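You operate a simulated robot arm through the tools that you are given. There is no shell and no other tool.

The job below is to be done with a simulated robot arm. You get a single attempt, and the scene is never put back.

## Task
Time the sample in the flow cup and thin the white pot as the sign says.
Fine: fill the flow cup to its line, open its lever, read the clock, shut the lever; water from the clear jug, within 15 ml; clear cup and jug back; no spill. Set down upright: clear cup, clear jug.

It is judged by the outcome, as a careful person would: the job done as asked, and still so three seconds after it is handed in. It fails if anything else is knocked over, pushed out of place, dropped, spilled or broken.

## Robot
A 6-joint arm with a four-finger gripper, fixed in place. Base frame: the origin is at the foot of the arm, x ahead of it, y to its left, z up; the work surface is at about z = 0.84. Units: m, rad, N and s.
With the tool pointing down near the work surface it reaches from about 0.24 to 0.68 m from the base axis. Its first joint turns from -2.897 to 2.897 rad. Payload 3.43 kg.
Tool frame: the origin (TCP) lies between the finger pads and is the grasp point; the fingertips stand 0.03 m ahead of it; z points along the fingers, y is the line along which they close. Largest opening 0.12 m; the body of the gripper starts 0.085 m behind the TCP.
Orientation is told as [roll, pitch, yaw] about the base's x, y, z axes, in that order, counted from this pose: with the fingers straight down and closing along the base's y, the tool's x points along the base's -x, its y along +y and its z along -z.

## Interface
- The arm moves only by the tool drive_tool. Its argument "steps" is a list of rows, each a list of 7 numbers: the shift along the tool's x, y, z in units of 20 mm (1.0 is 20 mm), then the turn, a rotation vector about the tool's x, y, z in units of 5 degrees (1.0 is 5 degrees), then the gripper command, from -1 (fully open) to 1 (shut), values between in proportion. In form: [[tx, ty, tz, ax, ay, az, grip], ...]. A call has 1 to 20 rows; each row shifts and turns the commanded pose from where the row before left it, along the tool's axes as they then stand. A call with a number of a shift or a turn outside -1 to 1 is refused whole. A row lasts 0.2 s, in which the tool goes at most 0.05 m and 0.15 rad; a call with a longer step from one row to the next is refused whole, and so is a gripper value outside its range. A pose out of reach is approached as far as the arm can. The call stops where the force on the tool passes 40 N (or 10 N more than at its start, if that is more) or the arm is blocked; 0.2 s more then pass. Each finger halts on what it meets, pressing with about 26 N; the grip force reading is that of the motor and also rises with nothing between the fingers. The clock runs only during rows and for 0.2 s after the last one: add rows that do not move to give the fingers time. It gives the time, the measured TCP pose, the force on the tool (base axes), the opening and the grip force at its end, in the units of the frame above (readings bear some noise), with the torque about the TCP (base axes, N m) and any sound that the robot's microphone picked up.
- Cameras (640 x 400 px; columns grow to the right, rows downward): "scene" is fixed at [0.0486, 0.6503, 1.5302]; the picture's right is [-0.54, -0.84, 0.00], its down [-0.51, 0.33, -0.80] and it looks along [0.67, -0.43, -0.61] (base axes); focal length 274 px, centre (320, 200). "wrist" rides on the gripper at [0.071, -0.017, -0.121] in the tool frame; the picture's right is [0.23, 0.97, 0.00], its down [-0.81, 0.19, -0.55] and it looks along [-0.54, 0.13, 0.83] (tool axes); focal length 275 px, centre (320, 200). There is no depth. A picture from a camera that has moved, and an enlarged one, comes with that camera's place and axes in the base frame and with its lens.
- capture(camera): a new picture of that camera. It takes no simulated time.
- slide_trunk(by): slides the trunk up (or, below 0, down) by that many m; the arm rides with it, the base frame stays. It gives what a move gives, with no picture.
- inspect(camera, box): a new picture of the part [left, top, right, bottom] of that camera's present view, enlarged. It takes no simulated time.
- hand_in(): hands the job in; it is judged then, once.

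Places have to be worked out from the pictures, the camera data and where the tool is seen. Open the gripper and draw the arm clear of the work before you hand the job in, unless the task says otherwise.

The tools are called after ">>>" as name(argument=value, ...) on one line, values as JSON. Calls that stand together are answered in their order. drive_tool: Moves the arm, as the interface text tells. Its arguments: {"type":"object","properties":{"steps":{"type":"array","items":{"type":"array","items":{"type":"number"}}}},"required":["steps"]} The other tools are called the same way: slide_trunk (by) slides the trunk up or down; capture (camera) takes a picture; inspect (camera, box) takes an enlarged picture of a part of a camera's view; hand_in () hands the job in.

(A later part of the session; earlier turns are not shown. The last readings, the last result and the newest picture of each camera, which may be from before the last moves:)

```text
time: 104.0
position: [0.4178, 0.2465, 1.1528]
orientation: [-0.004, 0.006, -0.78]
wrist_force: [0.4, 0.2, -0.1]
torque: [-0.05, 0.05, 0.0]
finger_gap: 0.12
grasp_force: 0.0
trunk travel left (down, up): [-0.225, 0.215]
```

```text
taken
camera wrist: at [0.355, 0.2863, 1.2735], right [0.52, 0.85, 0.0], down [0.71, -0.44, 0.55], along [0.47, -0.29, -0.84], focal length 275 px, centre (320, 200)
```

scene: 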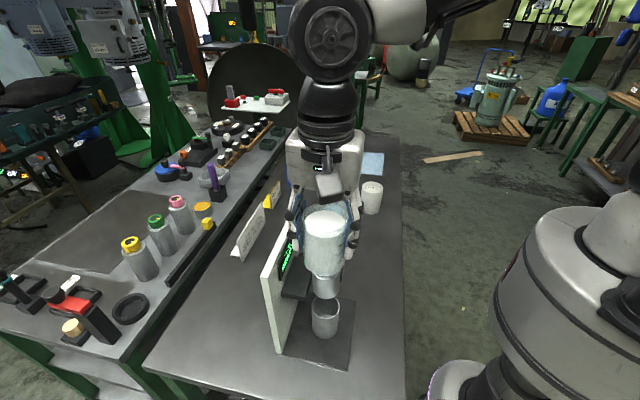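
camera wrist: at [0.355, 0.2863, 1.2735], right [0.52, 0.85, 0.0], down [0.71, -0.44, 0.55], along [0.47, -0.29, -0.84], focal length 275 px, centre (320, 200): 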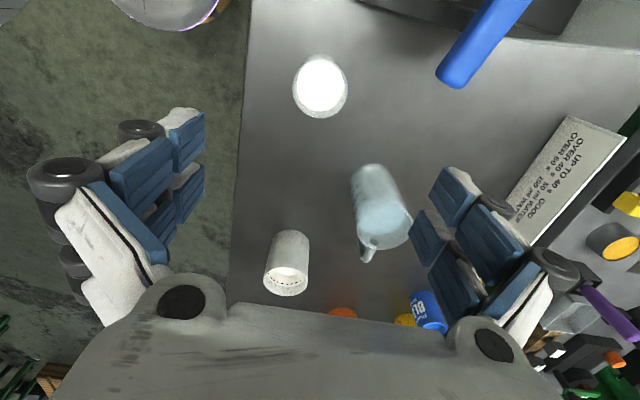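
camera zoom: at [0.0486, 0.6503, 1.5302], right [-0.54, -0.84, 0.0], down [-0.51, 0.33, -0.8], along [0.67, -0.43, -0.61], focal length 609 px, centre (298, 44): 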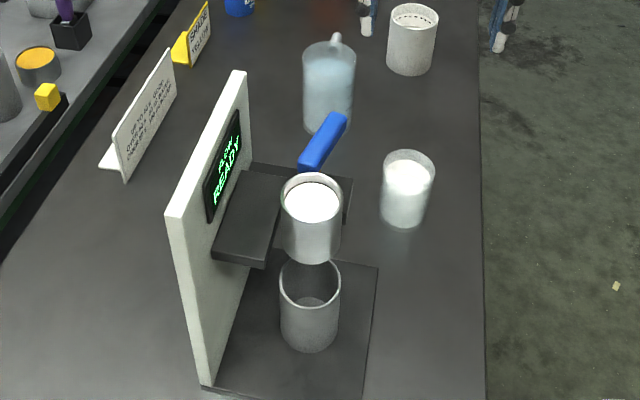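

The sample cup is back upright. Next is the lever; I'll yaw the hand to +45° (facing the stand) above free space and look at the lever pivot from close by.

>>> drive_tool(steps=[[0, 0, -0.5, 0, 0, -1, -1], [0, 0, -0.5, 0, 0, -1, -1], [0, 0, -0.5, 0, 0, -1, -1], [0, 0, -0.5, 0, 0, -1, -1], [0, 0, -0.4, 0, 0, -1, -1], [0, 0, 0, 0, 0, -1, -1], [0, 0, 0, 0, 0, -1, -1], [0, 0, 0, 0, 0, -1, -1], [0, 0, 0, 0, 0, -1, -1], [0, 0, 0, 0, 0, -1, -1], [0, 0, 0, 0, 0, -1, -1], [0, 0, 0, 0, 0, -1, -1], [0, 0, 0, 0, 0, -1, -1], [0, 0, 0, 0, 0, -1, -1], [0, 0, 0, 0, 0, -1, -1], [0, 0, 0, 0, 0, -1, -1], [0, 0, 0, 0, 0, -1, -1], [0, 0, 0, 0, 0, -0.9, -1], [0, 0, 0, 0, 0, 0, -1]])

>>> drive_tool(steps=[[-0.67, 0.46, 0, 0, 0, 0, -1], [-0.67, 0.46, 0, 0, 0, 0, -1], [-0.67, 0.46, 0, 0, 0, 0, -1], [-0.67, 0.46, 0, 0, 0, 0, -1], [0, 0, 0, 0, 0, 0, -1]])

>>> capture(camera="wrist")

```text
time: 108.0
position: [0.4164, 0.2466, 1.2021]
orientation: [0.004, -0.001, 0.783]
wrist_force: [0.0, -0.4, -0.6]
torque: [0.01, -0.01, 0.04]
finger_gap: 0.1199
grasp_force: 0.0
trunk travel left (down, up): [-0.225, 0.215]
```

```text
time: 109.2
position: [0.4289, 0.3113, 1.2013]
orientation: [0.005, 0.001, 0.783]
wrist_force: [0.0, -0.5, 0.5]
torque: [-0.01, 0.0, 0.0]
finger_gap: 0.1201
grasp_force: 0.1
trunk travel left (down, up): [-0.225, 0.215]
```

```text
taken
camera wrist: at [0.3907, 0.2502, 1.3207], right [-0.85, 0.53, 0.01], down [0.44, 0.71, 0.55], along [0.29, 0.47, -0.83], focal length 275 px, centre (320, 200)
```

wrist: 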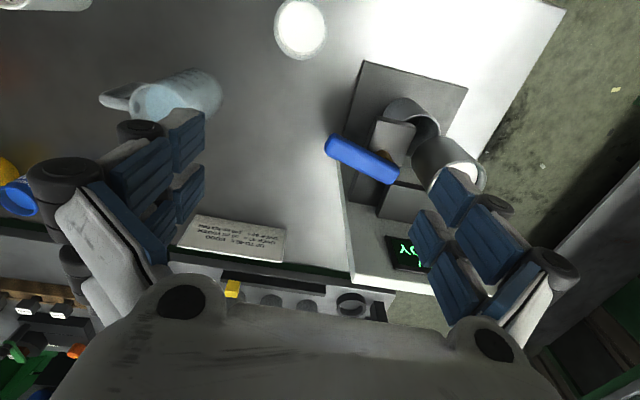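

I'll enlarge the lever and its bracket.

>>> inspect(camera="wrist", box=[315, 100, 425, 210])

>>> inspect(camera="wrist", box=[310, 50, 500, 280])

```text
3.64 times, centred on (370, 155) of wrist
camera zoom: at [0.3907, 0.2502, 1.3207], right [-0.85, 0.53, 0.01], down [0.44, 0.71, 0.55], along [0.29, 0.47, -0.83], focal length 1001 px, centre (138, 364)
```

zoom: 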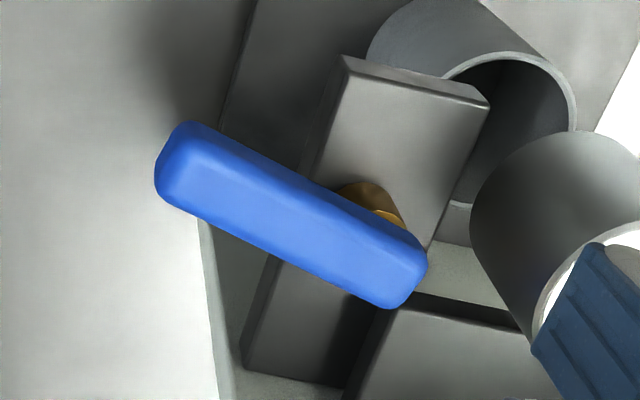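

```text
1.74 times, centred on (405, 165) of wrist
camera zoom: at [0.3907, 0.2502, 1.3207], right [-0.85, 0.53, 0.01], down [0.44, 0.71, 0.55], along [0.29, 0.47, -0.83], focal length 479 px, centre (172, 261)
```

zoom: 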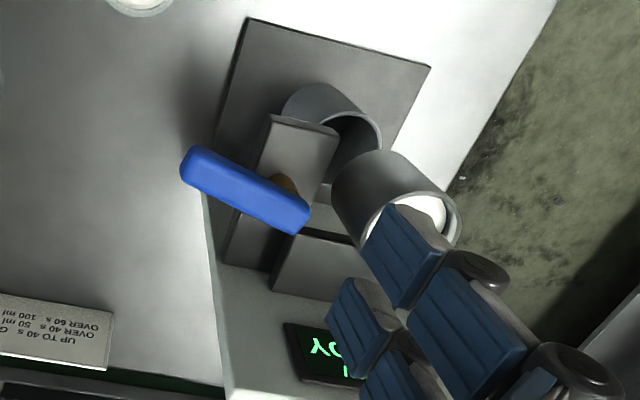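

The lever is a bar on a vertical brass post, free to swing horizontally about (0.400, 0.414), its tip near (0.442, 0.36). I'll straddle the tip with half-open fingers: first turn to yaw 125° so the fingers close across the lever and the camera faces the stand from the right.

>>> drive_tool(steps=[[0, 0, 0, 0, 0, -1, 0], [0, 0, 0, 0, 0, -1, 0], [0, 0, 0, 0, 0, -1, 0], [0, 0, 0, 0, 0, -1, 0], [0, 0, 0, 0, 0, -1, 0], [0, 0, 0, 0, 0, -1, 0], [0, 0, 0, 0, 0, -1, 0], [0, 0, 0, 0, 0, -1, 0], [0, 0, 0, 0, 0, -1, 0], [0, 0, 0, 0, 0, -1, 0], [0, 0, 0, 0, 0, -1, 0], [0, 0, 0, 0, 0, -1, 0], [0, 0, 0, 0, 0, -1, 0], [0, 0, 0, 0, 0, -1, 0], [0, 0, 0, 0, 0, -1, 0], [0, 0, 0, 0, 0, -1, 0], [0, 0, 0, 0, 0, 0, 0]])

>>> capture(camera="wrist")

```text
time: 112.8
position: [0.4285, 0.3112, 1.2009]
orientation: [0.0, -0.005, 2.18]
wrist_force: [0.0, -0.1, 0.8]
torque: [0.0, -0.02, 0.02]
finger_gap: 0.0599
grasp_force: 0.0
trunk travel left (down, up): [-0.225, 0.215]
```

```text
taken
camera wrist: at [0.4839, 0.2634, 1.3204], right [-0.67, -0.75, 0.0], down [-0.62, 0.55, 0.56], along [-0.42, 0.37, -0.83], focal length 275 px, centre (320, 200)
```

wrist: 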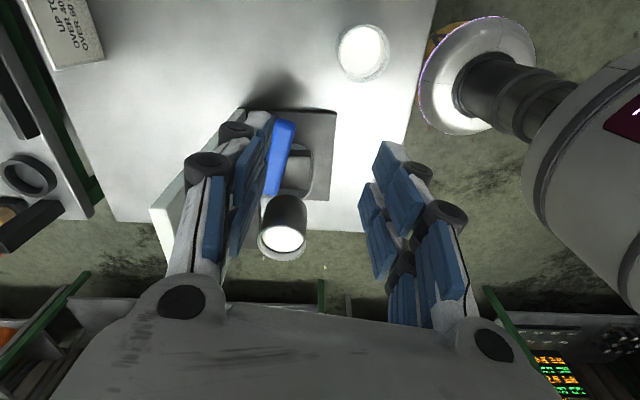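

Yaw 125° reached. I'll move over the lever tip at the same height and check the straddle from both cameras.

>>> drive_tool(steps=[[-0.673, -0.602, 0, 0, 0, 0, 0], [-0.673, -0.602, 0, 0, 0, 0, 0], [-0.673, -0.602, 0, 0, 0, 0, 0], [0, 0, 0, 0, 0, 0, 0]])

>>> capture(camera="wrist")

>>> inspect(camera="scene", box=[250, 150, 410, 310])

```text
time: 113.8
position: [0.4348, 0.3635, 1.202]
orientation: [0.003, -0.004, 2.177]
wrist_force: [0.1, -0.8, 0.3]
torque: [0.01, 0.0, 0.01]
finger_gap: 0.0597
grasp_force: 0.0
trunk travel left (down, up): [-0.225, 0.215]
```

```text
taken
camera wrist: at [0.4899, 0.3164, 1.321], right [-0.67, -0.74, 0.0], down [-0.62, 0.55, 0.56], along [-0.41, 0.37, -0.83], focal length 275 px, centre (320, 200)
```

wrist: 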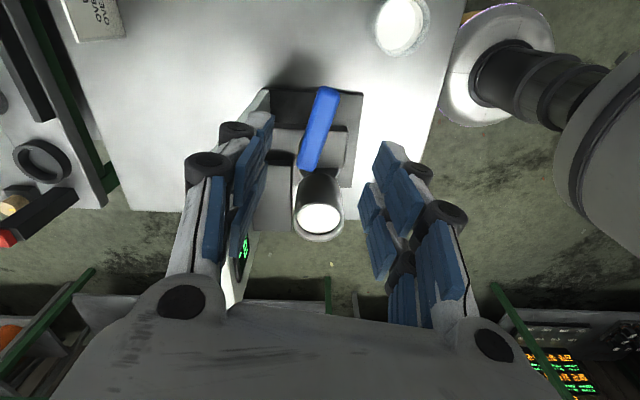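

```text
2.50 times, centred on (330, 230) of scene
camera zoom: at [0.0486, 0.6503, 1.5302], right [-0.54, -0.84, 0.0], down [-0.51, 0.33, -0.8], along [0.67, -0.43, -0.61], focal length 685 px, centre (295, 125)
```

zoom: 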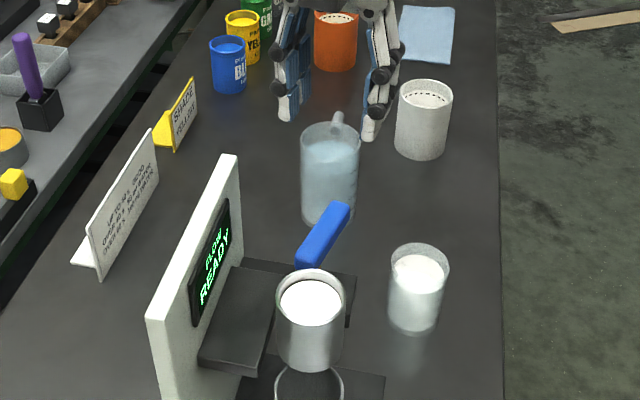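

The lever lies centred between the fingers with the tool axis about 15 mm from its tip. I'll descend so the fingertips pass 2–3 cm below the lever's top.

>>> drive_tool(steps=[[0, 0, 1, 0, 0, 0, 0], [0, 0, 1, 0, 0, 0, 0], [0, 0, 1, 0, 0, 0, 0], [0, 0, 1, 0, 0, 0, 0], [0, 0, 1, 0, 0, 0, 0], [0, 0, 0.5, 0, 0, 0, 0], [0, 0, 0.5, 0, 0, 0, 0], [0, 0, 0, 0, 0, 0, 0]])

>>> capture(camera="wrist")

>>> inspect(camera="scene", box=[250, 180, 410, 320])

```text
time: 115.6
position: [0.434, 0.3663, 1.0812]
orientation: [0.0, -0.006, 2.177]
wrist_force: [0.1, -0.2, 0.4]
torque: [0.0, -0.01, 0.02]
finger_gap: 0.0599
grasp_force: 0.0
trunk travel left (down, up): [-0.225, 0.215]
```

```text
taken
camera wrist: at [0.4888, 0.3175, 1.2008], right [-0.67, -0.74, 0.0], down [-0.62, 0.55, 0.56], along [-0.41, 0.37, -0.83], focal length 275 px, centre (320, 200)
```

wrist: 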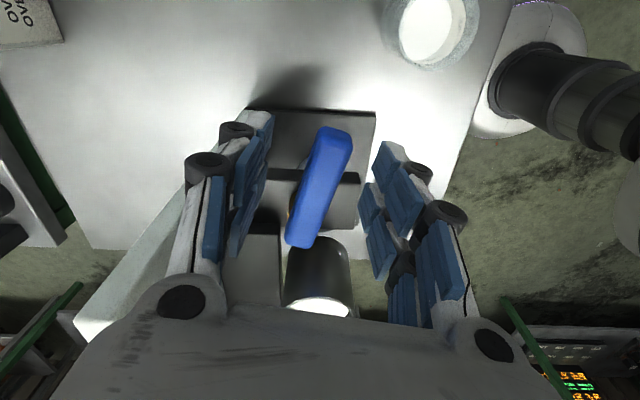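

```text
2.86 times, centred on (330, 250) of scene
camera zoom: at [0.0486, 0.6503, 1.5302], right [-0.54, -0.84, 0.0], down [-0.51, 0.33, -0.8], along [0.67, -0.43, -0.61], focal length 782 px, centre (291, 57)
```

zoom: 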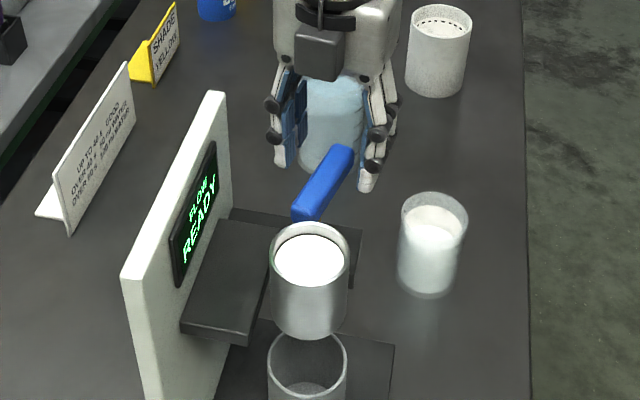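

Straddling nicely. I'll go down the last 36 mm gently.

>>> drive_tool(steps=[[0, 0, 0.45, 0, 0, 0, 0], [0, 0, 0.45, 0, 0, 0, 0], [0, 0, 0.45, 0, 0, 0, 0], [0, 0, 0.45, 0, 0, 0, 0], [0, 0, 0, 0, 0, 0, 0]])

>>> capture(camera="wrist")

>>> inspect(camera="scene", box=[250, 180, 410, 320])

```text
time: 116.8
position: [0.4339, 0.3654, 1.0448]
orientation: [0.001, -0.005, 2.177]
wrist_force: [0.7, 0.2, 0.3]
torque: [0.0, 0.0, -0.01]
finger_gap: 0.0601
grasp_force: 0.1
trunk travel left (down, up): [-0.225, 0.215]
```

```text
taken
camera wrist: at [0.4889, 0.3178, 1.1645], right [-0.67, -0.74, 0.0], down [-0.62, 0.55, 0.56], along [-0.41, 0.37, -0.83], focal length 275 px, centre (320, 200)
```

wrist: 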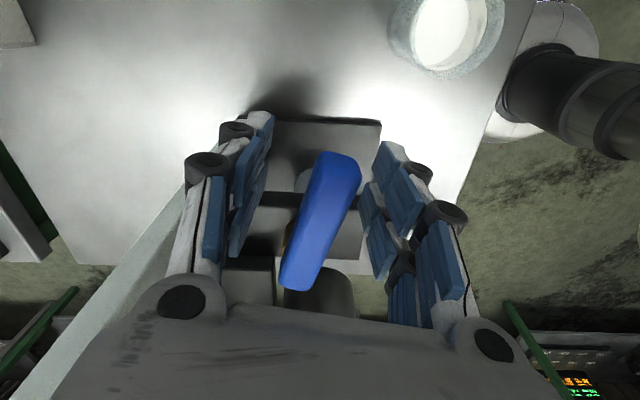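

```text
2.86 times, centred on (330, 250) of scene
camera zoom: at [0.0486, 0.6503, 1.5302], right [-0.54, -0.84, 0.0], down [-0.51, 0.33, -0.8], along [0.67, -0.43, -0.61], focal length 782 px, centre (291, 57)
```

zoom: 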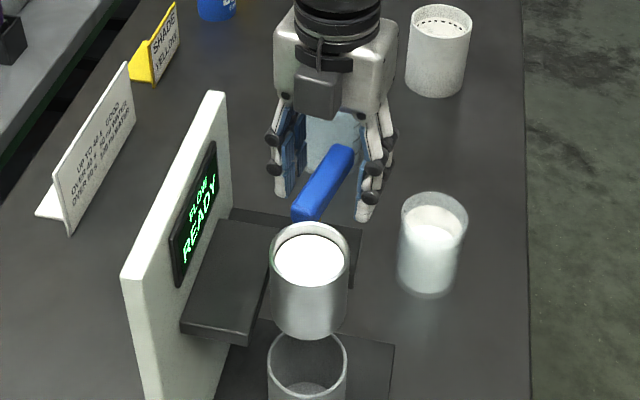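

Lever is inside the fingers. I'll first try pulling it toward the robot (front), moving in small steps and watching the force.

>>> drive_tool(steps=[[0, 0.4, 0, 0, 0, 0, 0], [0, 0.3, 0, 0, 0, 0, 0], [0, 0.1, 0, 0, 0, 0, 0], [0, 0, 0, 0, 0, 0, 0]])

>>> inspect(camera="wrist", box=[200, 100, 440, 320])

```text
time: 117.8
position: [0.4195, 0.356, 1.0456]
orientation: [0.001, -0.005, 2.177]
wrist_force: [1.1, 0.5, -0.1]
torque: [-0.02, 0.0, 0.02]
finger_gap: 0.0598
grasp_force: 0.1
trunk travel left (down, up): [-0.225, 0.215]
```

```text
1.82 times, centred on (320, 210) of wrist
camera zoom: at [0.4753, 0.3084, 1.1644], right [-0.67, -0.74, 0.0], down [-0.62, 0.55, 0.56], along [-0.42, 0.37, -0.83], focal length 500 px, centre (320, 182)
```

zoom: 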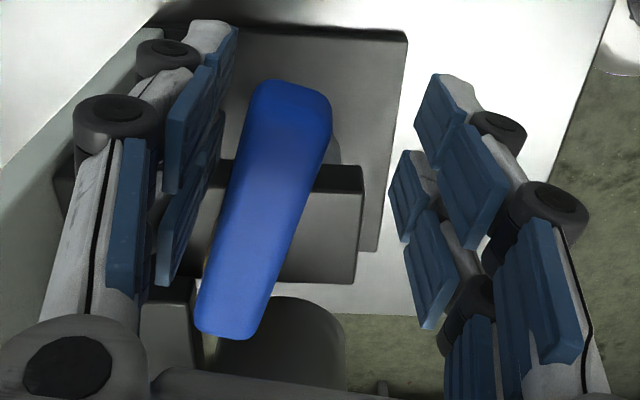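

The board-side finger is close to the lever. Continuing in 2 mm steps.

>>> drive_tool(steps=[[0, 0.1, 0, 0, 0, 0, 0], [0, 0.1, 0, 0, 0, 0, 0], [0, 0, 0, 0, 0, 0, 0]])

>>> drive_tool(steps=[[0, 0.1, 0, 0, 0, 0, 0], [0, 0, 0, 0, 0, 0, 0]])

>>> inspect(camera="wrist", box=[200, 100, 440, 320])

```text
time: 118.6
position: [0.4165, 0.3535, 1.0454]
orientation: [0.003, -0.007, 2.178]
wrist_force: [0.8, 0.5, 0.9]
torque: [0.0, -0.01, -0.01]
finger_gap: 0.0598
grasp_force: 0.0
trunk travel left (down, up): [-0.225, 0.215]
```

```text
time: 119.2
position: [0.4157, 0.3529, 1.0462]
orientation: [0.002, -0.005, 2.18]
wrist_force: [0.2, 0.4, 0.0]
torque: [0.01, -0.01, 0.0]
finger_gap: 0.0602
grasp_force: 0.2
trunk travel left (down, up): [-0.225, 0.215]
```

```text
1.82 times, centred on (320, 210) of wrist
camera zoom: at [0.4711, 0.3049, 1.1649], right [-0.67, -0.74, 0.0], down [-0.62, 0.55, 0.56], along [-0.41, 0.37, -0.83], focal length 500 px, centre (320, 182)
```

zoom: 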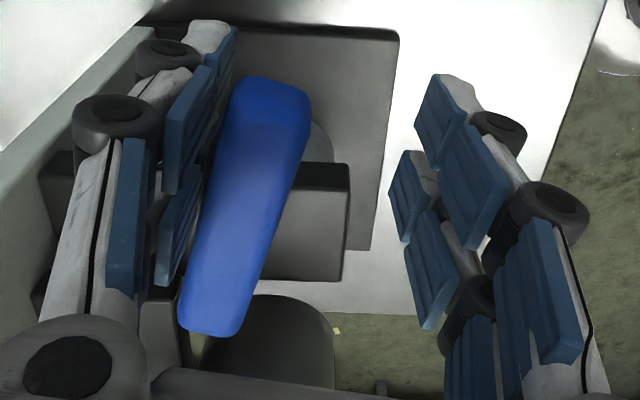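

Just about touching. Two more small steps.

>>> drive_tool(steps=[[0, 0.1, 0, 0, 0, 0, 0], [0, 0, 0, 0, 0, 0, 0]])

>>> drive_tool(steps=[[0, 0.1, 0, 0, 0, 0, 0], [0, 0, 0, 0, 0, 0, 0]])

>>> drive_tool(steps=[[0, 0.1, 0, 0, 0, 0, 0], [0, 0, 0, 0, 0, 0, 0]])

>>> inspect(camera="wrist", box=[200, 100, 440, 320])

```text
time: 119.8
position: [0.4149, 0.3517, 1.0449]
orientation: [0.002, -0.006, 2.179]
wrist_force: [5.3, 2.9, -4.8]
torque: [-0.17, 0.01, -0.16]
finger_gap: 0.0626
grasp_force: 1.9
trunk travel left (down, up): [-0.225, 0.215]
```

```text
time: 120.4
position: [0.4145, 0.3517, 1.0458]
orientation: [0.002, -0.006, 2.177]
wrist_force: [8.7, 3.9, -3.1]
torque: [-0.08, -0.01, -0.28]
finger_gap: 0.0645
grasp_force: 4.5
trunk travel left (down, up): [-0.225, 0.215]
```

```text
time: 121.0
position: [0.4125, 0.3488, 1.0449]
orientation: [0.0, -0.006, 2.179]
wrist_force: [13.2, 5.8, -3.8]
torque: [-0.1, 0.02, -0.43]
finger_gap: 0.0673
grasp_force: 6.6
trunk travel left (down, up): [-0.225, 0.215]
```

```text
1.82 times, centred on (320, 210) of wrist
camera zoom: at [0.4678, 0.3026, 1.1641], right [-0.67, -0.74, 0.0], down [-0.62, 0.55, 0.56], along [-0.41, 0.37, -0.83], focal length 500 px, centre (320, 182)
```

zoom: 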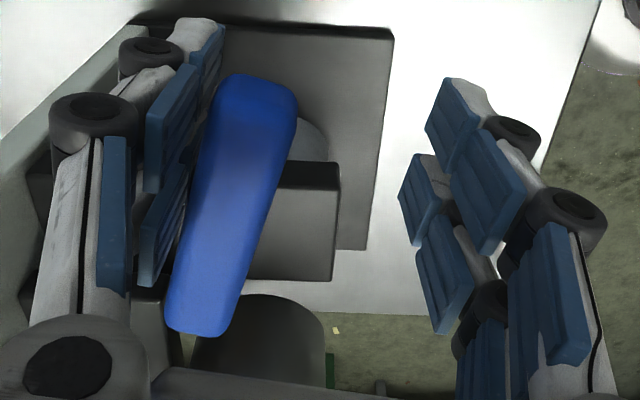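

Force climbs to 14 N with the lever not turning, so that direction is its closed stop. I'll back off and push the other way (toward the back) with the front finger.

>>> drive_tool(steps=[[0, -0.3, 0, 0, 0, 0, 0], [0, -0.5, 0, 0, 0, 0, 0], [0, -0.5, 0, 0, 0, 0, 0], [0, 0, 0, 0, 0, 0, 0]])

>>> inspect(camera="wrist", box=[200, 100, 440, 320])

>>> inspect(camera="scene", box=[250, 180, 410, 320])

```text
time: 122.0
position: [0.4328, 0.363, 1.0457]
orientation: [0.003, -0.006, 2.177]
wrist_force: [0.4, 0.7, 0.3]
torque: [0.0, 0.03, -0.01]
finger_gap: 0.0599
grasp_force: 0.0
trunk travel left (down, up): [-0.225, 0.215]
```

```text
1.82 times, centred on (320, 210) of wrist
camera zoom: at [0.4879, 0.3165, 1.1645], right [-0.67, -0.74, 0.0], down [-0.62, 0.55, 0.56], along [-0.42, 0.37, -0.83], focal length 500 px, centre (320, 182)
```

zoom: 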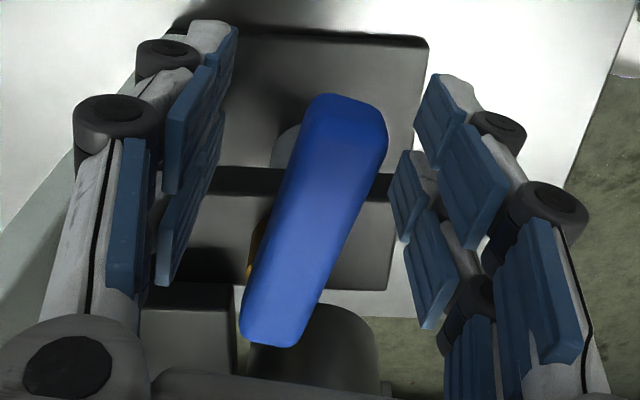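

```text
2.86 times, centred on (330, 250) of scene
camera zoom: at [0.0486, 0.6503, 1.5302], right [-0.54, -0.84, 0.0], down [-0.51, 0.33, -0.8], along [0.67, -0.43, -0.61], focal length 782 px, centre (291, 57)
```

zoom: 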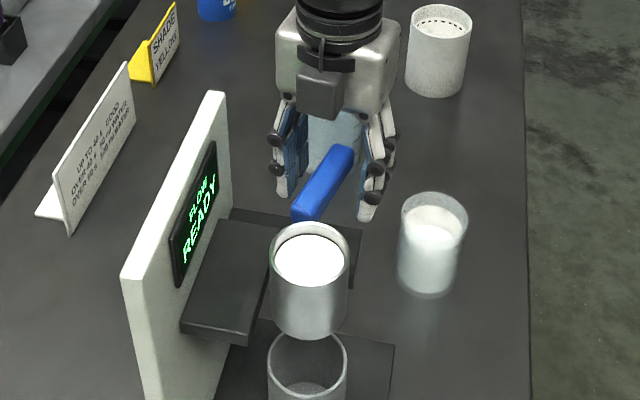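

Stand and lever are unmoved. Now stepping the other way until the front finger touches.

>>> drive_tool(steps=[[0, -0.2, 0, 0, 0, 0, 0], [0, -0.2, 0, 0, 0, 0, 0], [0, 0, 0, 0, 0, 0, 0]])

>>> drive_tool(steps=[[0, -0.1, 0, 0, 0, 0, 0], [0, -0.1, 0, 0, 0, 0, 0], [0, 0, 0, 0, 0, 0, 0]])

>>> drive_tool(steps=[[0, -0.1, 0, 0, 0, 0, 0], [0, -0.1, 0, 0, 0, 0, 0], [0, 0, 0, 0, 0, 0, 0]])

>>> inspect(camera="wrist", box=[200, 100, 440, 320])

```text
time: 122.8
position: [0.4387, 0.3691, 1.046]
orientation: [0.001, -0.006, 2.18]
wrist_force: [-0.3, 0.4, 0.2]
torque: [0.02, -0.02, 0.0]
finger_gap: 0.06
grasp_force: 0.1
trunk travel left (down, up): [-0.225, 0.215]
```

```text
time: 123.6
position: [0.4412, 0.3708, 1.0449]
orientation: [0.002, -0.005, 2.178]
wrist_force: [0.3, 0.8, -0.1]
torque: [0.0, -0.01, -0.01]
finger_gap: 0.06
grasp_force: 0.1
trunk travel left (down, up): [-0.225, 0.215]
```

```text
time: 124.4
position: [0.446, 0.3723, 1.0452]
orientation: [0.002, -0.005, 2.178]
wrist_force: [-0.7, -0.3, -0.1]
torque: [0.02, -0.03, -0.01]
finger_gap: 0.0601
grasp_force: 0.3
trunk travel left (down, up): [-0.225, 0.215]
```

```text
1.82 times, centred on (320, 210) of wrist
camera zoom: at [0.5008, 0.3253, 1.1644], right [-0.67, -0.74, 0.0], down [-0.62, 0.55, 0.56], along [-0.41, 0.37, -0.83], focal length 500 px, centre (320, 182)
```

zoom: 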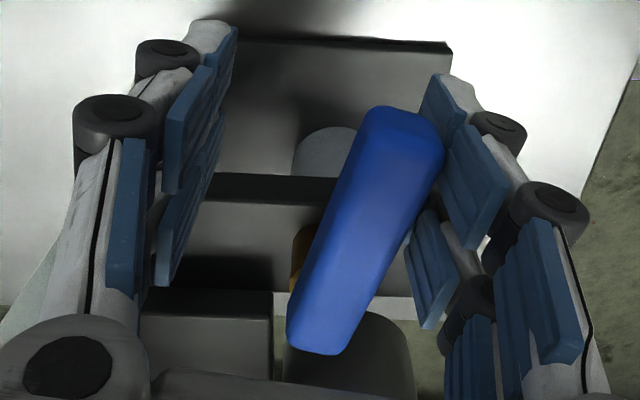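

Touching now. I'll push on in small steps, checking that the lever turns.

>>> drive_tool(steps=[[0, -0.1, 0, 0, 0, 0, 0], [0, -0.1, 0, 0, 0, 0, 0], [0, 0, 0, 0, 0, 0, 0]])

>>> drive_tool(steps=[[0, -0.1, 0, 0, 0, 0, 0], [0, -0.1, 0, 0, 0, 0, 0], [0, 0, 0, 0, 0, 0, 0]])

>>> inspect(camera="wrist", box=[200, 100, 440, 320])

>>> inspect(camera="scene", box=[250, 180, 410, 320])

```text
time: 125.2
position: [0.4497, 0.3753, 1.0462]
orientation: [0.001, -0.004, 2.178]
wrist_force: [-0.2, -0.4, -0.3]
torque: [0.03, 0.02, -0.01]
finger_gap: 0.0601
grasp_force: 0.4
trunk travel left (down, up): [-0.225, 0.215]
```

```text
time: 126.0
position: [0.4519, 0.3771, 1.0457]
orientation: [0.003, -0.006, 2.177]
wrist_force: [-2.1, -4.2, 0.2]
torque: [-0.07, 0.03, 0.18]
finger_gap: 0.0622
grasp_force: 2.3
trunk travel left (down, up): [-0.225, 0.215]
```

```text
1.82 times, centred on (320, 210) of wrist
camera zoom: at [0.5075, 0.329, 1.1648], right [-0.67, -0.74, 0.0], down [-0.62, 0.55, 0.56], along [-0.42, 0.37, -0.83], focal length 500 px, centre (320, 182)
```

zoom: 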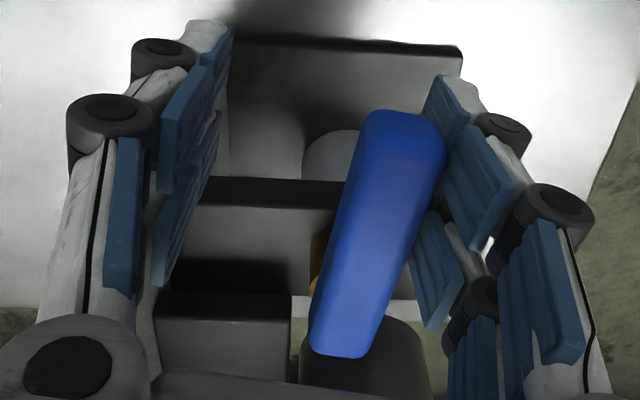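

```text
2.86 times, centred on (330, 250) of scene
camera zoom: at [0.0486, 0.6503, 1.5302], right [-0.54, -0.84, 0.0], down [-0.51, 0.33, -0.8], along [0.67, -0.43, -0.61], focal length 782 px, centre (291, 57)
```

zoom: 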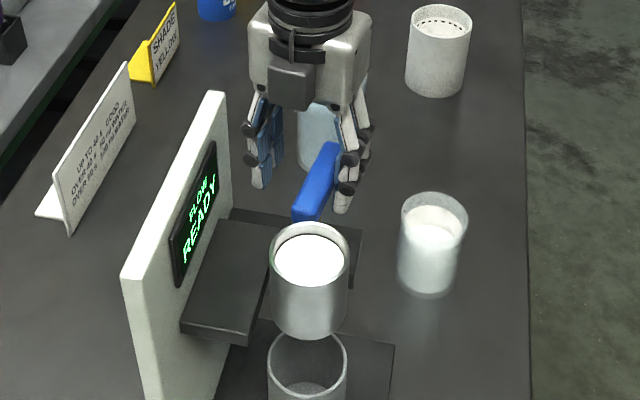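

The lever does turn this way with about 5 N. I'll follow its arc about the pivot, yawing with it, 20° at a time.

>>> drive_tool(steps=[[-0.038, -0.105, 0, 0, 0, -0.4, 0], [-0.038, -0.105, 0, 0, 0, -0.4, 0], [-0.038, -0.105, 0, 0, 0, -0.4, 0], [-0.038, -0.105, 0, 0, 0, -0.4, 0], [-0.038, -0.105, 0, 0, 0, -0.4, 0], [-0.038, -0.105, 0, 0, 0, -0.4, 0], [-0.038, -0.105, 0, 0, 0, -0.4, 0], [-0.038, -0.105, 0, 0, 0, -0.4, 0]])

>>> inspect(camera="wrist", box=[200, 100, 440, 320])

>>> inspect(camera="scene", box=[250, 180, 410, 320])

```text
time: 127.8
position: [0.4611, 0.3933, 1.044]
orientation: [0.001, -0.004, 2.458]
wrist_force: [0.7, -4.5, 2.6]
torque: [-0.07, 0.1, 0.03]
finger_gap: 0.0621
grasp_force: 1.7
trunk travel left (down, up): [-0.225, 0.215]
```

```text
1.82 times, centred on (320, 210) of wrist
camera zoom: at [0.5267, 0.3626, 1.165], right [-0.44, -0.9, 0.0], down [-0.75, 0.36, 0.56], along [-0.5, 0.24, -0.83], focal length 500 px, centre (320, 182)
```

zoom: 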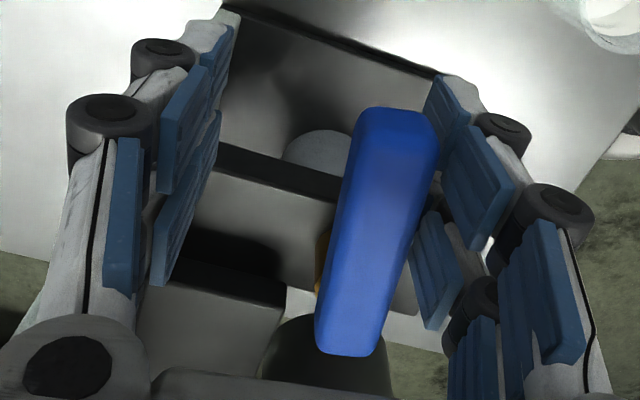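

```text
2.86 times, centred on (330, 250) of scene
camera zoom: at [0.0486, 0.6503, 1.5302], right [-0.54, -0.84, 0.0], down [-0.51, 0.33, -0.8], along [0.67, -0.43, -0.61], focal length 782 px, centre (291, 57)
```

zoom: 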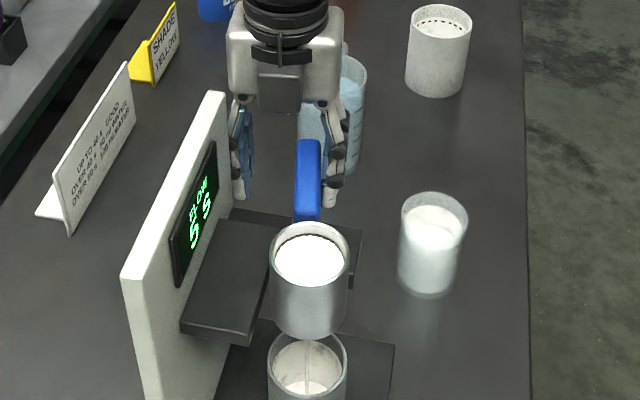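

The stream is running into the receiver and the clock has started. I'll zoom on the clock and the stream.

>>> inspect(camera="scene", box=[285, 225, 335, 285])

>>> inspect(camera="scene", box=[300, 240, 370, 340])

>>> capture(camera="wrist")

```text
6.67 times, centred on (310, 255) of scene
camera zoom: at [0.0486, 0.6503, 1.5302], right [-0.54, -0.84, 0.0], down [-0.51, 0.33, -0.8], along [0.67, -0.43, -0.61], focal length 1826 px, centre (387, -167)
```

zoom: 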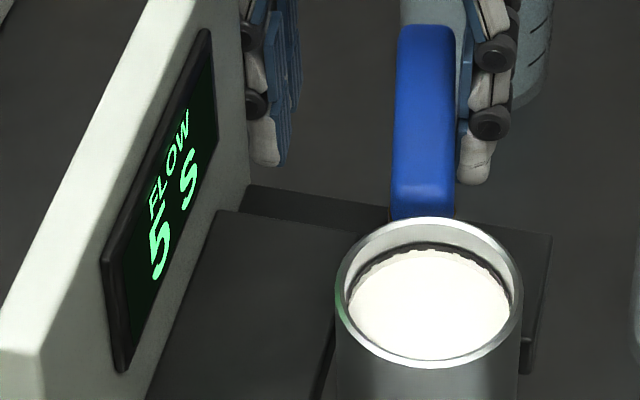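

```text
4.00 times, centred on (335, 290) of scene
camera zoom: at [0.0486, 0.6503, 1.5302], right [-0.54, -0.84, 0.0], down [-0.51, 0.33, -0.8], along [0.67, -0.43, -0.61], focal length 1096 px, centre (260, -160)
```

zoom: 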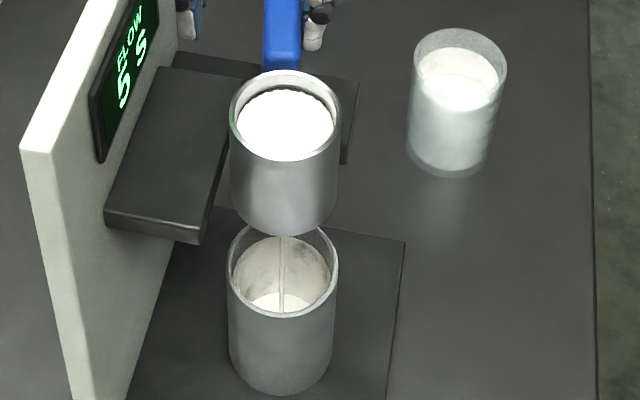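

```text
taken
camera wrist: at [0.5267, 0.3626, 1.165], right [-0.44, -0.9, 0.0], down [-0.75, 0.36, 0.56], along [-0.5, 0.24, -0.83], focal length 275 px, centre (320, 200)
```

wrist: 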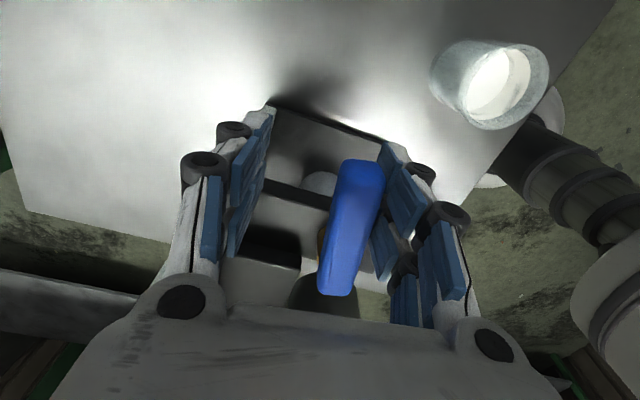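

The clock reads 5 s already and the stream runs freely. I'll push the lever a little further open (about 6°) while keeping the rear finger clear of the board's end.

>>> drive_tool(steps=[[-0.04, -0.105, 0, 0, 0, -0.2, 0], [-0.04, -0.105, 0, 0, 0, -0.2, 0], [-0.04, -0.105, 0, 0, 0, -0.2, 0]])

>>> inspect(camera="scene", box=[270, 210, 360, 330])

>>> inspect(camera="scene", box=[285, 205, 335, 265])

```text
time: 128.6
position: [0.4621, 0.3933, 1.0457]
orientation: [0.003, -0.008, 2.507]
wrist_force: [-0.7, -36.9, -0.4]
torque: [3.0, -0.5, -0.28]
finger_gap: 0.0602
grasp_force: 0.1
trunk travel left (down, up): [-0.225, 0.215]
```

```text
3.33 times, centred on (315, 270) of scene
camera zoom: at [0.0486, 0.6503, 1.5302], right [-0.54, -0.84, 0.0], down [-0.51, 0.33, -0.8], along [0.67, -0.43, -0.61], focal length 913 px, centre (337, -33)
```

zoom: 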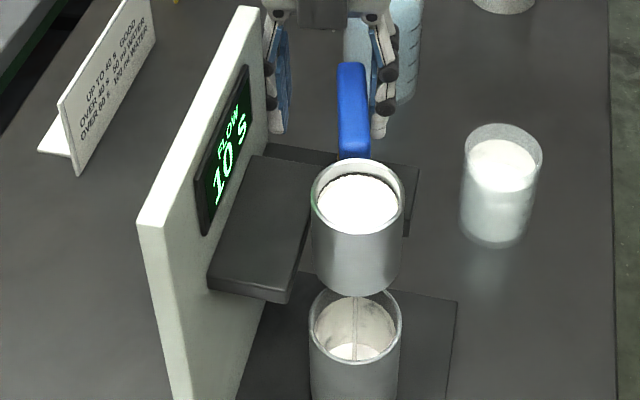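

```text
6.67 times, centred on (310, 235) of scene
camera zoom: at [0.0486, 0.6503, 1.5302], right [-0.54, -0.84, 0.0], down [-0.51, 0.33, -0.8], along [0.67, -0.43, -0.61], focal length 1826 px, centre (387, -33)
```

zoom: 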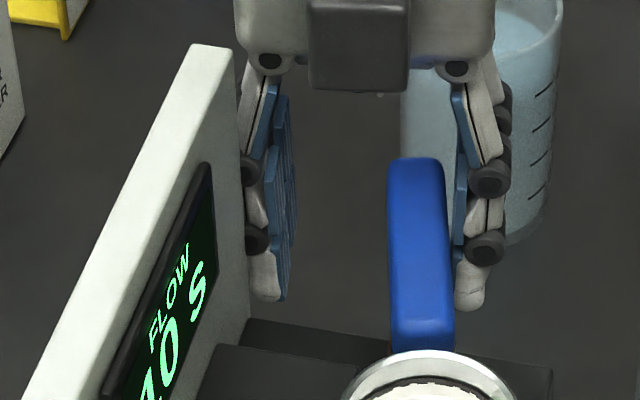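

A 37 N side load appeared at about 8 cm above the TCP: the gripper body is touching the board's top end. The picture shows the stand has not shifted; I'll back off along tool y at once and then rise clear of the lever.

>>> drive_tool(steps=[[0, 0.2, 0, 0, 0, 0, 0], [0, 0.2, 0, 0, 0, 0, 0], [0, 0, -0.8, 0, 0, 0, 0], [0, 0, -1, 0, 0, 0, 0], [0, 0, -1, 0, 0, 0, 0]])

>>> inspect(camera="scene", box=[250, 210, 370, 340])

>>> inspect(camera="scene", box=[285, 225, 335, 285])

```text
time: 129.8
position: [0.4586, 0.3934, 1.1037]
orientation: [0.0, -0.005, 2.51]
wrist_force: [5.0, -7.0, -1.2]
torque: [0.19, 0.15, -0.26]
finger_gap: 0.0588
grasp_force: 0.0
trunk travel left (down, up): [-0.225, 0.215]
```

```text
3.08 times, centred on (310, 275) of scene
camera zoom: at [0.0486, 0.6503, 1.5302], right [-0.54, -0.84, 0.0], down [-0.51, 0.33, -0.8], along [0.67, -0.43, -0.61], focal length 843 px, centre (351, -31)
```

zoom: 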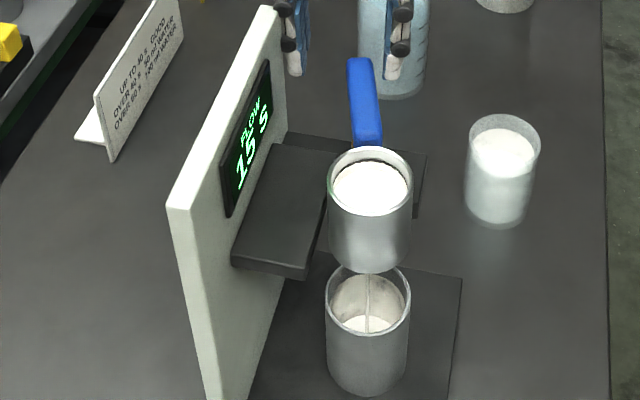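

```text
6.67 times, centred on (310, 255) of scene
camera zoom: at [0.0486, 0.6503, 1.5302], right [-0.54, -0.84, 0.0], down [-0.51, 0.33, -0.8], along [0.67, -0.43, -0.61], focal length 1826 px, centre (387, -167)
```

zoom: 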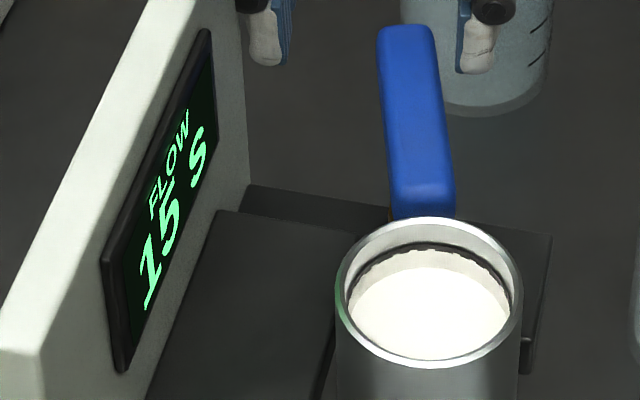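

Clock at 15 s; the stand is at exactly the same pixels as before. A small residual side force remains, so I'll slide the hand away to the right and up.

>>> drive_tool(steps=[[0.6, 0.2, 0, 0, 0, 0, 0], [0.6, 0.2, -0.3, 0, 0, 0, 0], [0.3, 0, -1, 0, 0, 0, 0]])

>>> inspect(camera="scene", box=[285, 225, 335, 285])

>>> inspect(camera="scene", box=[250, 160, 410, 340])

```text
time: 130.6
position: [0.4781, 0.3681, 1.1291]
orientation: [0.0, -0.006, 2.511]
wrist_force: [-0.4, -0.1, 0.3]
torque: [0.05, -0.02, -0.03]
finger_gap: 0.0599
grasp_force: 0.1
trunk travel left (down, up): [-0.225, 0.215]
```

```text
6.67 times, centred on (310, 255) of scene
camera zoom: at [0.0486, 0.6503, 1.5302], right [-0.54, -0.84, 0.0], down [-0.51, 0.33, -0.8], along [0.67, -0.43, -0.61], focal length 1826 px, centre (387, -167)
```

zoom: 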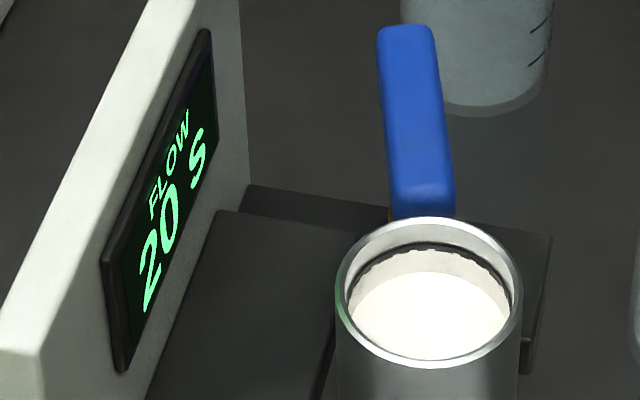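

```text
2.22 times, centred on (330, 250) of scene
camera zoom: at [0.0486, 0.6503, 1.5302], right [-0.54, -0.84, 0.0], down [-0.51, 0.33, -0.8], along [0.67, -0.43, -0.61], focal length 609 px, centre (298, 89)
```

zoom: 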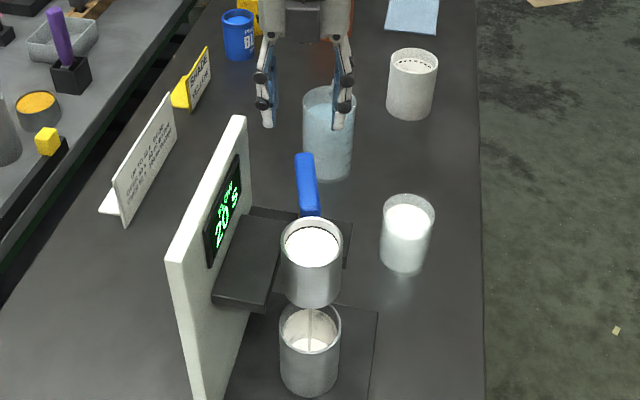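

Clear of the stand; clock 20 s and running about 6 times faster than the arm's time. While it drains I'll rise and turn the hand to yaw 108°, ready to close the lever later.

>>> drive_tool(steps=[[0, 0, -1, 0, 0, 1, 0], [0, 0, -1, 0, 0, 1, 0], [0, 0, -1, 0, 0, 1, 0], [0, 0, 0, 0, 0, 1, 0]])

>>> inspect(camera="scene", box=[270, 225, 360, 335])

>>> drive_tool(steps=[[0, 0, 0, 0, 0, 1, 0], [0, 0, 0, 0, 0, 1, 0], [0, 0, 0, 0, 0, 1, 0], [0, 0, 0, 0, 0, 0.2, 0]])

>>> inspect(camera="scene", box=[270, 225, 360, 335])

```text
time: 131.6
position: [0.4782, 0.368, 1.1867]
orientation: [0.001, -0.006, 2.157]
wrist_force: [-0.4, -0.2, 0.0]
torque: [0.01, 0.0, 0.03]
finger_gap: 0.0599
grasp_force: 0.0
trunk travel left (down, up): [-0.225, 0.215]
```

```text
3.64 times, centred on (315, 280) of scene
camera zoom: at [0.0486, 0.6503, 1.5302], right [-0.54, -0.84, 0.0], down [-0.51, 0.33, -0.8], along [0.67, -0.43, -0.61], focal length 996 px, centre (338, -91)
```

zoom: 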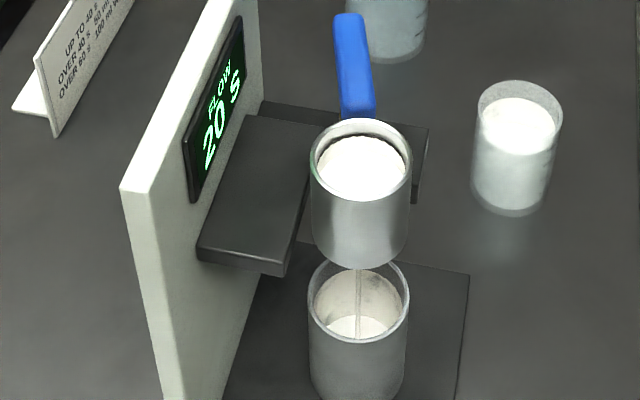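

```text
time: 132.6
position: [0.4775, 0.3685, 1.1877]
orientation: [0.003, -0.003, 1.88]
wrist_force: [-0.3, -0.5, -0.3]
torque: [0.01, 0.0, 0.02]
finger_gap: 0.0602
grasp_force: 0.0
trunk travel left (down, up): [-0.225, 0.215]
```

```text
3.64 times, centred on (315, 280) of scene
camera zoom: at [0.0486, 0.6503, 1.5302], right [-0.54, -0.84, 0.0], down [-0.51, 0.33, -0.8], along [0.67, -0.43, -0.61], focal length 996 px, centre (338, -91)
```

zoom: 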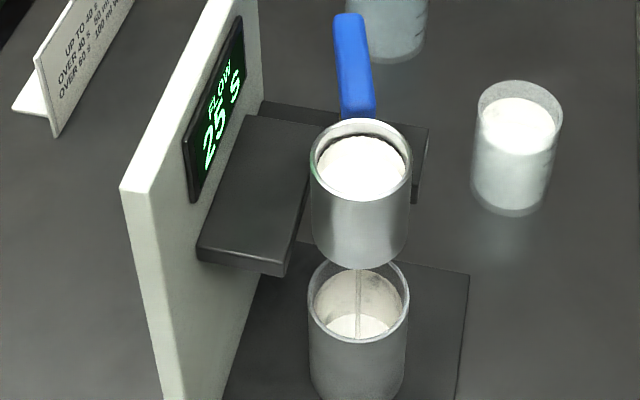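

The clock shows 5-second steps (25 s now). I'll wait and keep reading.

>>> drive_tool(steps=[[0, 0, 0, 0, 0, 0, 0], [0, 0, 0, 0, 0, 0, 0], [0, 0, 0, 0, 0, 0, 0], [0, 0, 0, 0, 0, 0, 0], [0, 0, 0, 0, 0, 0, 0], [0, 0, 0, 0, 0, 0, 0], [0, 0, 0, 0, 0, 0, 0], [0, 0, 0, 0, 0, 0, 0], [0, 0, 0, 0, 0, 0, 0], [0, 0, 0, 0, 0, 0, 0]])

>>> inspect(camera="scene", box=[270, 225, 360, 335])

>>> drive_tool(steps=[[0, 0, 0, 0, 0, 0, 0], [0, 0, 0, 0, 0, 0, 0], [0, 0, 0, 0, 0, 0, 0], [0, 0, 0, 0, 0, 0, 0], [0, 0, 0, 0, 0, 0, 0], [0, 0, 0, 0, 0, 0, 0]])

>>> inspect(camera="scene", box=[270, 225, 360, 335])

```text
time: 134.8
position: [0.479, 0.3694, 1.1878]
orientation: [0.004, -0.004, 1.88]
wrist_force: [0.1, 0.1, 0.2]
torque: [0.0, -0.04, -0.05]
finger_gap: 0.0598
grasp_force: 0.0
trunk travel left (down, up): [-0.225, 0.215]
```

```text
3.64 times, centred on (315, 280) of scene
camera zoom: at [0.0486, 0.6503, 1.5302], right [-0.54, -0.84, 0.0], down [-0.51, 0.33, -0.8], along [0.67, -0.43, -0.61], focal length 996 px, centre (338, -91)
```

zoom: 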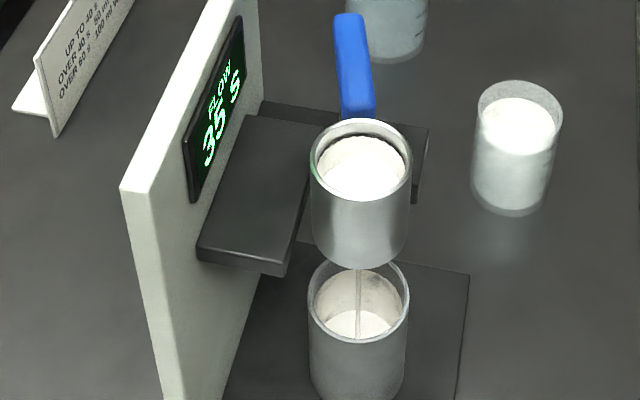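

```text
time: 136.2
position: [0.4784, 0.3693, 1.1876]
orientation: [0.004, -0.004, 1.883]
wrist_force: [-0.2, -0.7, -0.7]
torque: [0.01, 0.01, -0.03]
finger_gap: 0.0601
grasp_force: 0.0
trunk travel left (down, up): [-0.225, 0.215]
```

```text
3.64 times, centred on (315, 280) of scene
camera zoom: at [0.0486, 0.6503, 1.5302], right [-0.54, -0.84, 0.0], down [-0.51, 0.33, -0.8], along [0.67, -0.43, -0.61], focal length 996 px, centre (338, -91)
```

zoom: 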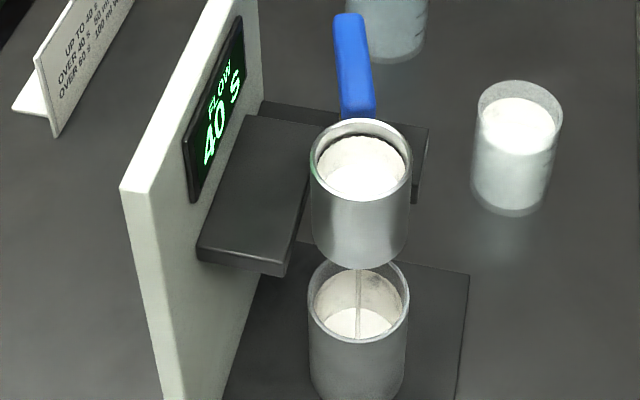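

Forty seconds and still flowing. Continuing to wait.

>>> drive_tool(steps=[[0, 0, 0, 0, 0, 0, 0], [0, 0, 0, 0, 0, 0, 0], [0, 0, 0, 0, 0, 0, 0], [0, 0, 0, 0, 0, 0, 0], [0, 0, 0, 0, 0, 0, 0], [0, 0, 0, 0, 0, 0, 0], [0, 0, 0, 0, 0, 0, 0], [0, 0, 0, 0, 0, 0, 0], [0, 0, 0, 0, 0, 0, 0], [0, 0, 0, 0, 0, 0, 0]])

>>> inspect(camera="scene", box=[270, 225, 360, 335])

>>> drive_tool(steps=[[0, 0, 0, 0, 0, 0, 0], [0, 0, 0, 0, 0, 0, 0], [0, 0, 0, 0, 0, 0, 0], [0, 0, 0, 0, 0, 0, 0], [0, 0, 0, 0, 0, 0, 0], [0, 0, 0, 0, 0, 0, 0], [0, 0, 0, 0, 0, 0, 0], [0, 0, 0, 0, 0, 0, 0], [0, 0, 0, 0, 0, 0, 0], [0, 0, 0, 0, 0, 0, 0]])

>>> inspect(camera="scene", box=[270, 225, 360, 335])

```text
time: 138.4
position: [0.4787, 0.3688, 1.1868]
orientation: [0.004, -0.004, 1.881]
wrist_force: [-0.8, 0.7, -0.3]
torque: [-0.01, -0.02, 0.01]
finger_gap: 0.0601
grasp_force: 0.1
trunk travel left (down, up): [-0.225, 0.215]
```

```text
3.64 times, centred on (315, 280) of scene
camera zoom: at [0.0486, 0.6503, 1.5302], right [-0.54, -0.84, 0.0], down [-0.51, 0.33, -0.8], along [0.67, -0.43, -0.61], focal length 996 px, centre (338, -91)
```

zoom: 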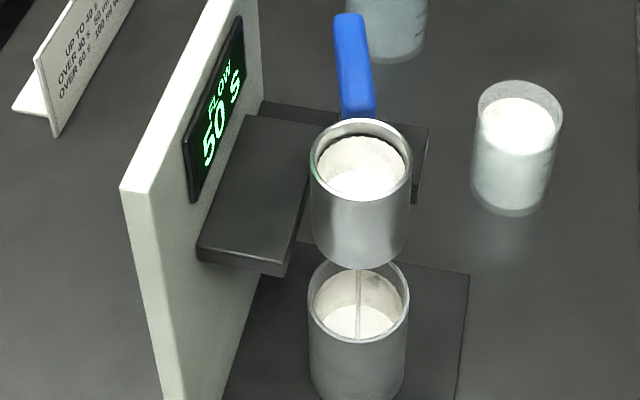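

```text
time: 140.6
position: [0.478, 0.369, 1.1855]
orientation: [0.004, -0.005, 1.881]
wrist_force: [-0.6, -0.1, 0.4]
torque: [0.0, 0.0, 0.04]
finger_gap: 0.0601
grasp_force: 0.1
trunk travel left (down, up): [-0.225, 0.215]
```

```text
3.64 times, centred on (315, 280) of scene
camera zoom: at [0.0486, 0.6503, 1.5302], right [-0.54, -0.84, 0.0], down [-0.51, 0.33, -0.8], along [0.67, -0.43, -0.61], focal length 996 px, centre (338, -91)
```

zoom: 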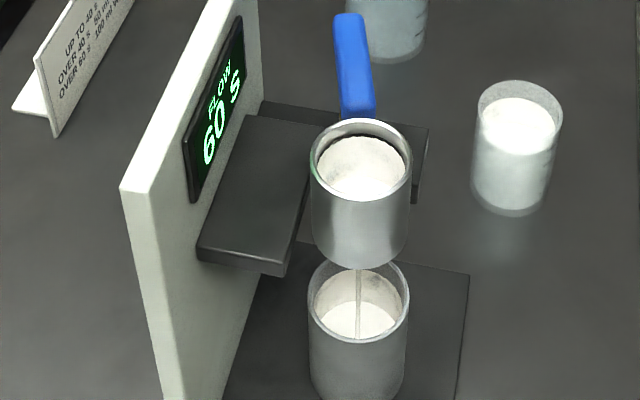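

Sixty seconds and still flowing. Let me measure the level in the flow cup more closely.

>>> inspect(camera="scene", box=[285, 225, 335, 285])

>>> inspect(camera="scene", box=[300, 280, 350, 340])

```text
6.67 times, centred on (310, 255) of scene
camera zoom: at [0.0486, 0.6503, 1.5302], right [-0.54, -0.84, 0.0], down [-0.51, 0.33, -0.8], along [0.67, -0.43, -0.61], focal length 1826 px, centre (387, -167)
```

zoom: 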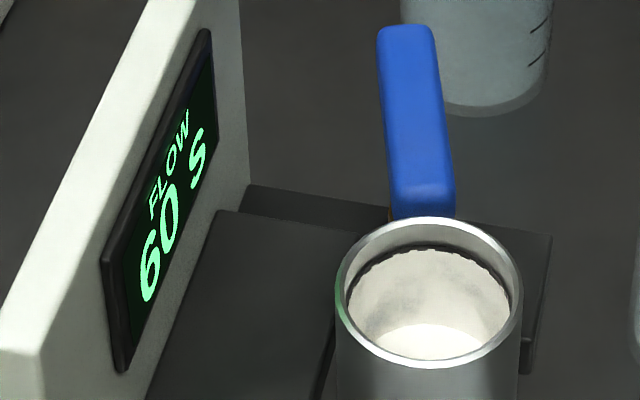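

```text
6.67 times, centred on (325, 310) of scene
camera zoom: at [0.0486, 0.6503, 1.5302], right [-0.54, -0.84, 0.0], down [-0.51, 0.33, -0.8], along [0.67, -0.43, -0.61], focal length 1826 px, centre (287, -533)
```

zoom: 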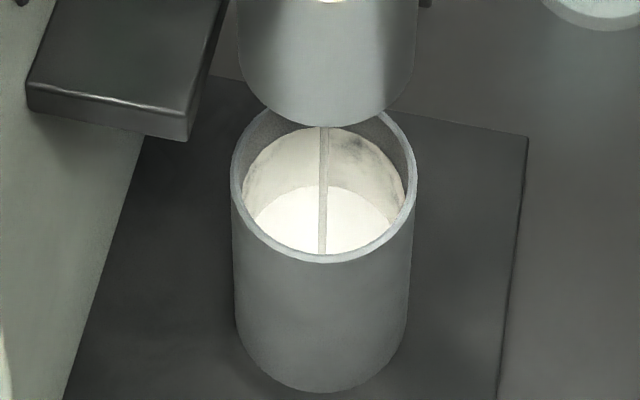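

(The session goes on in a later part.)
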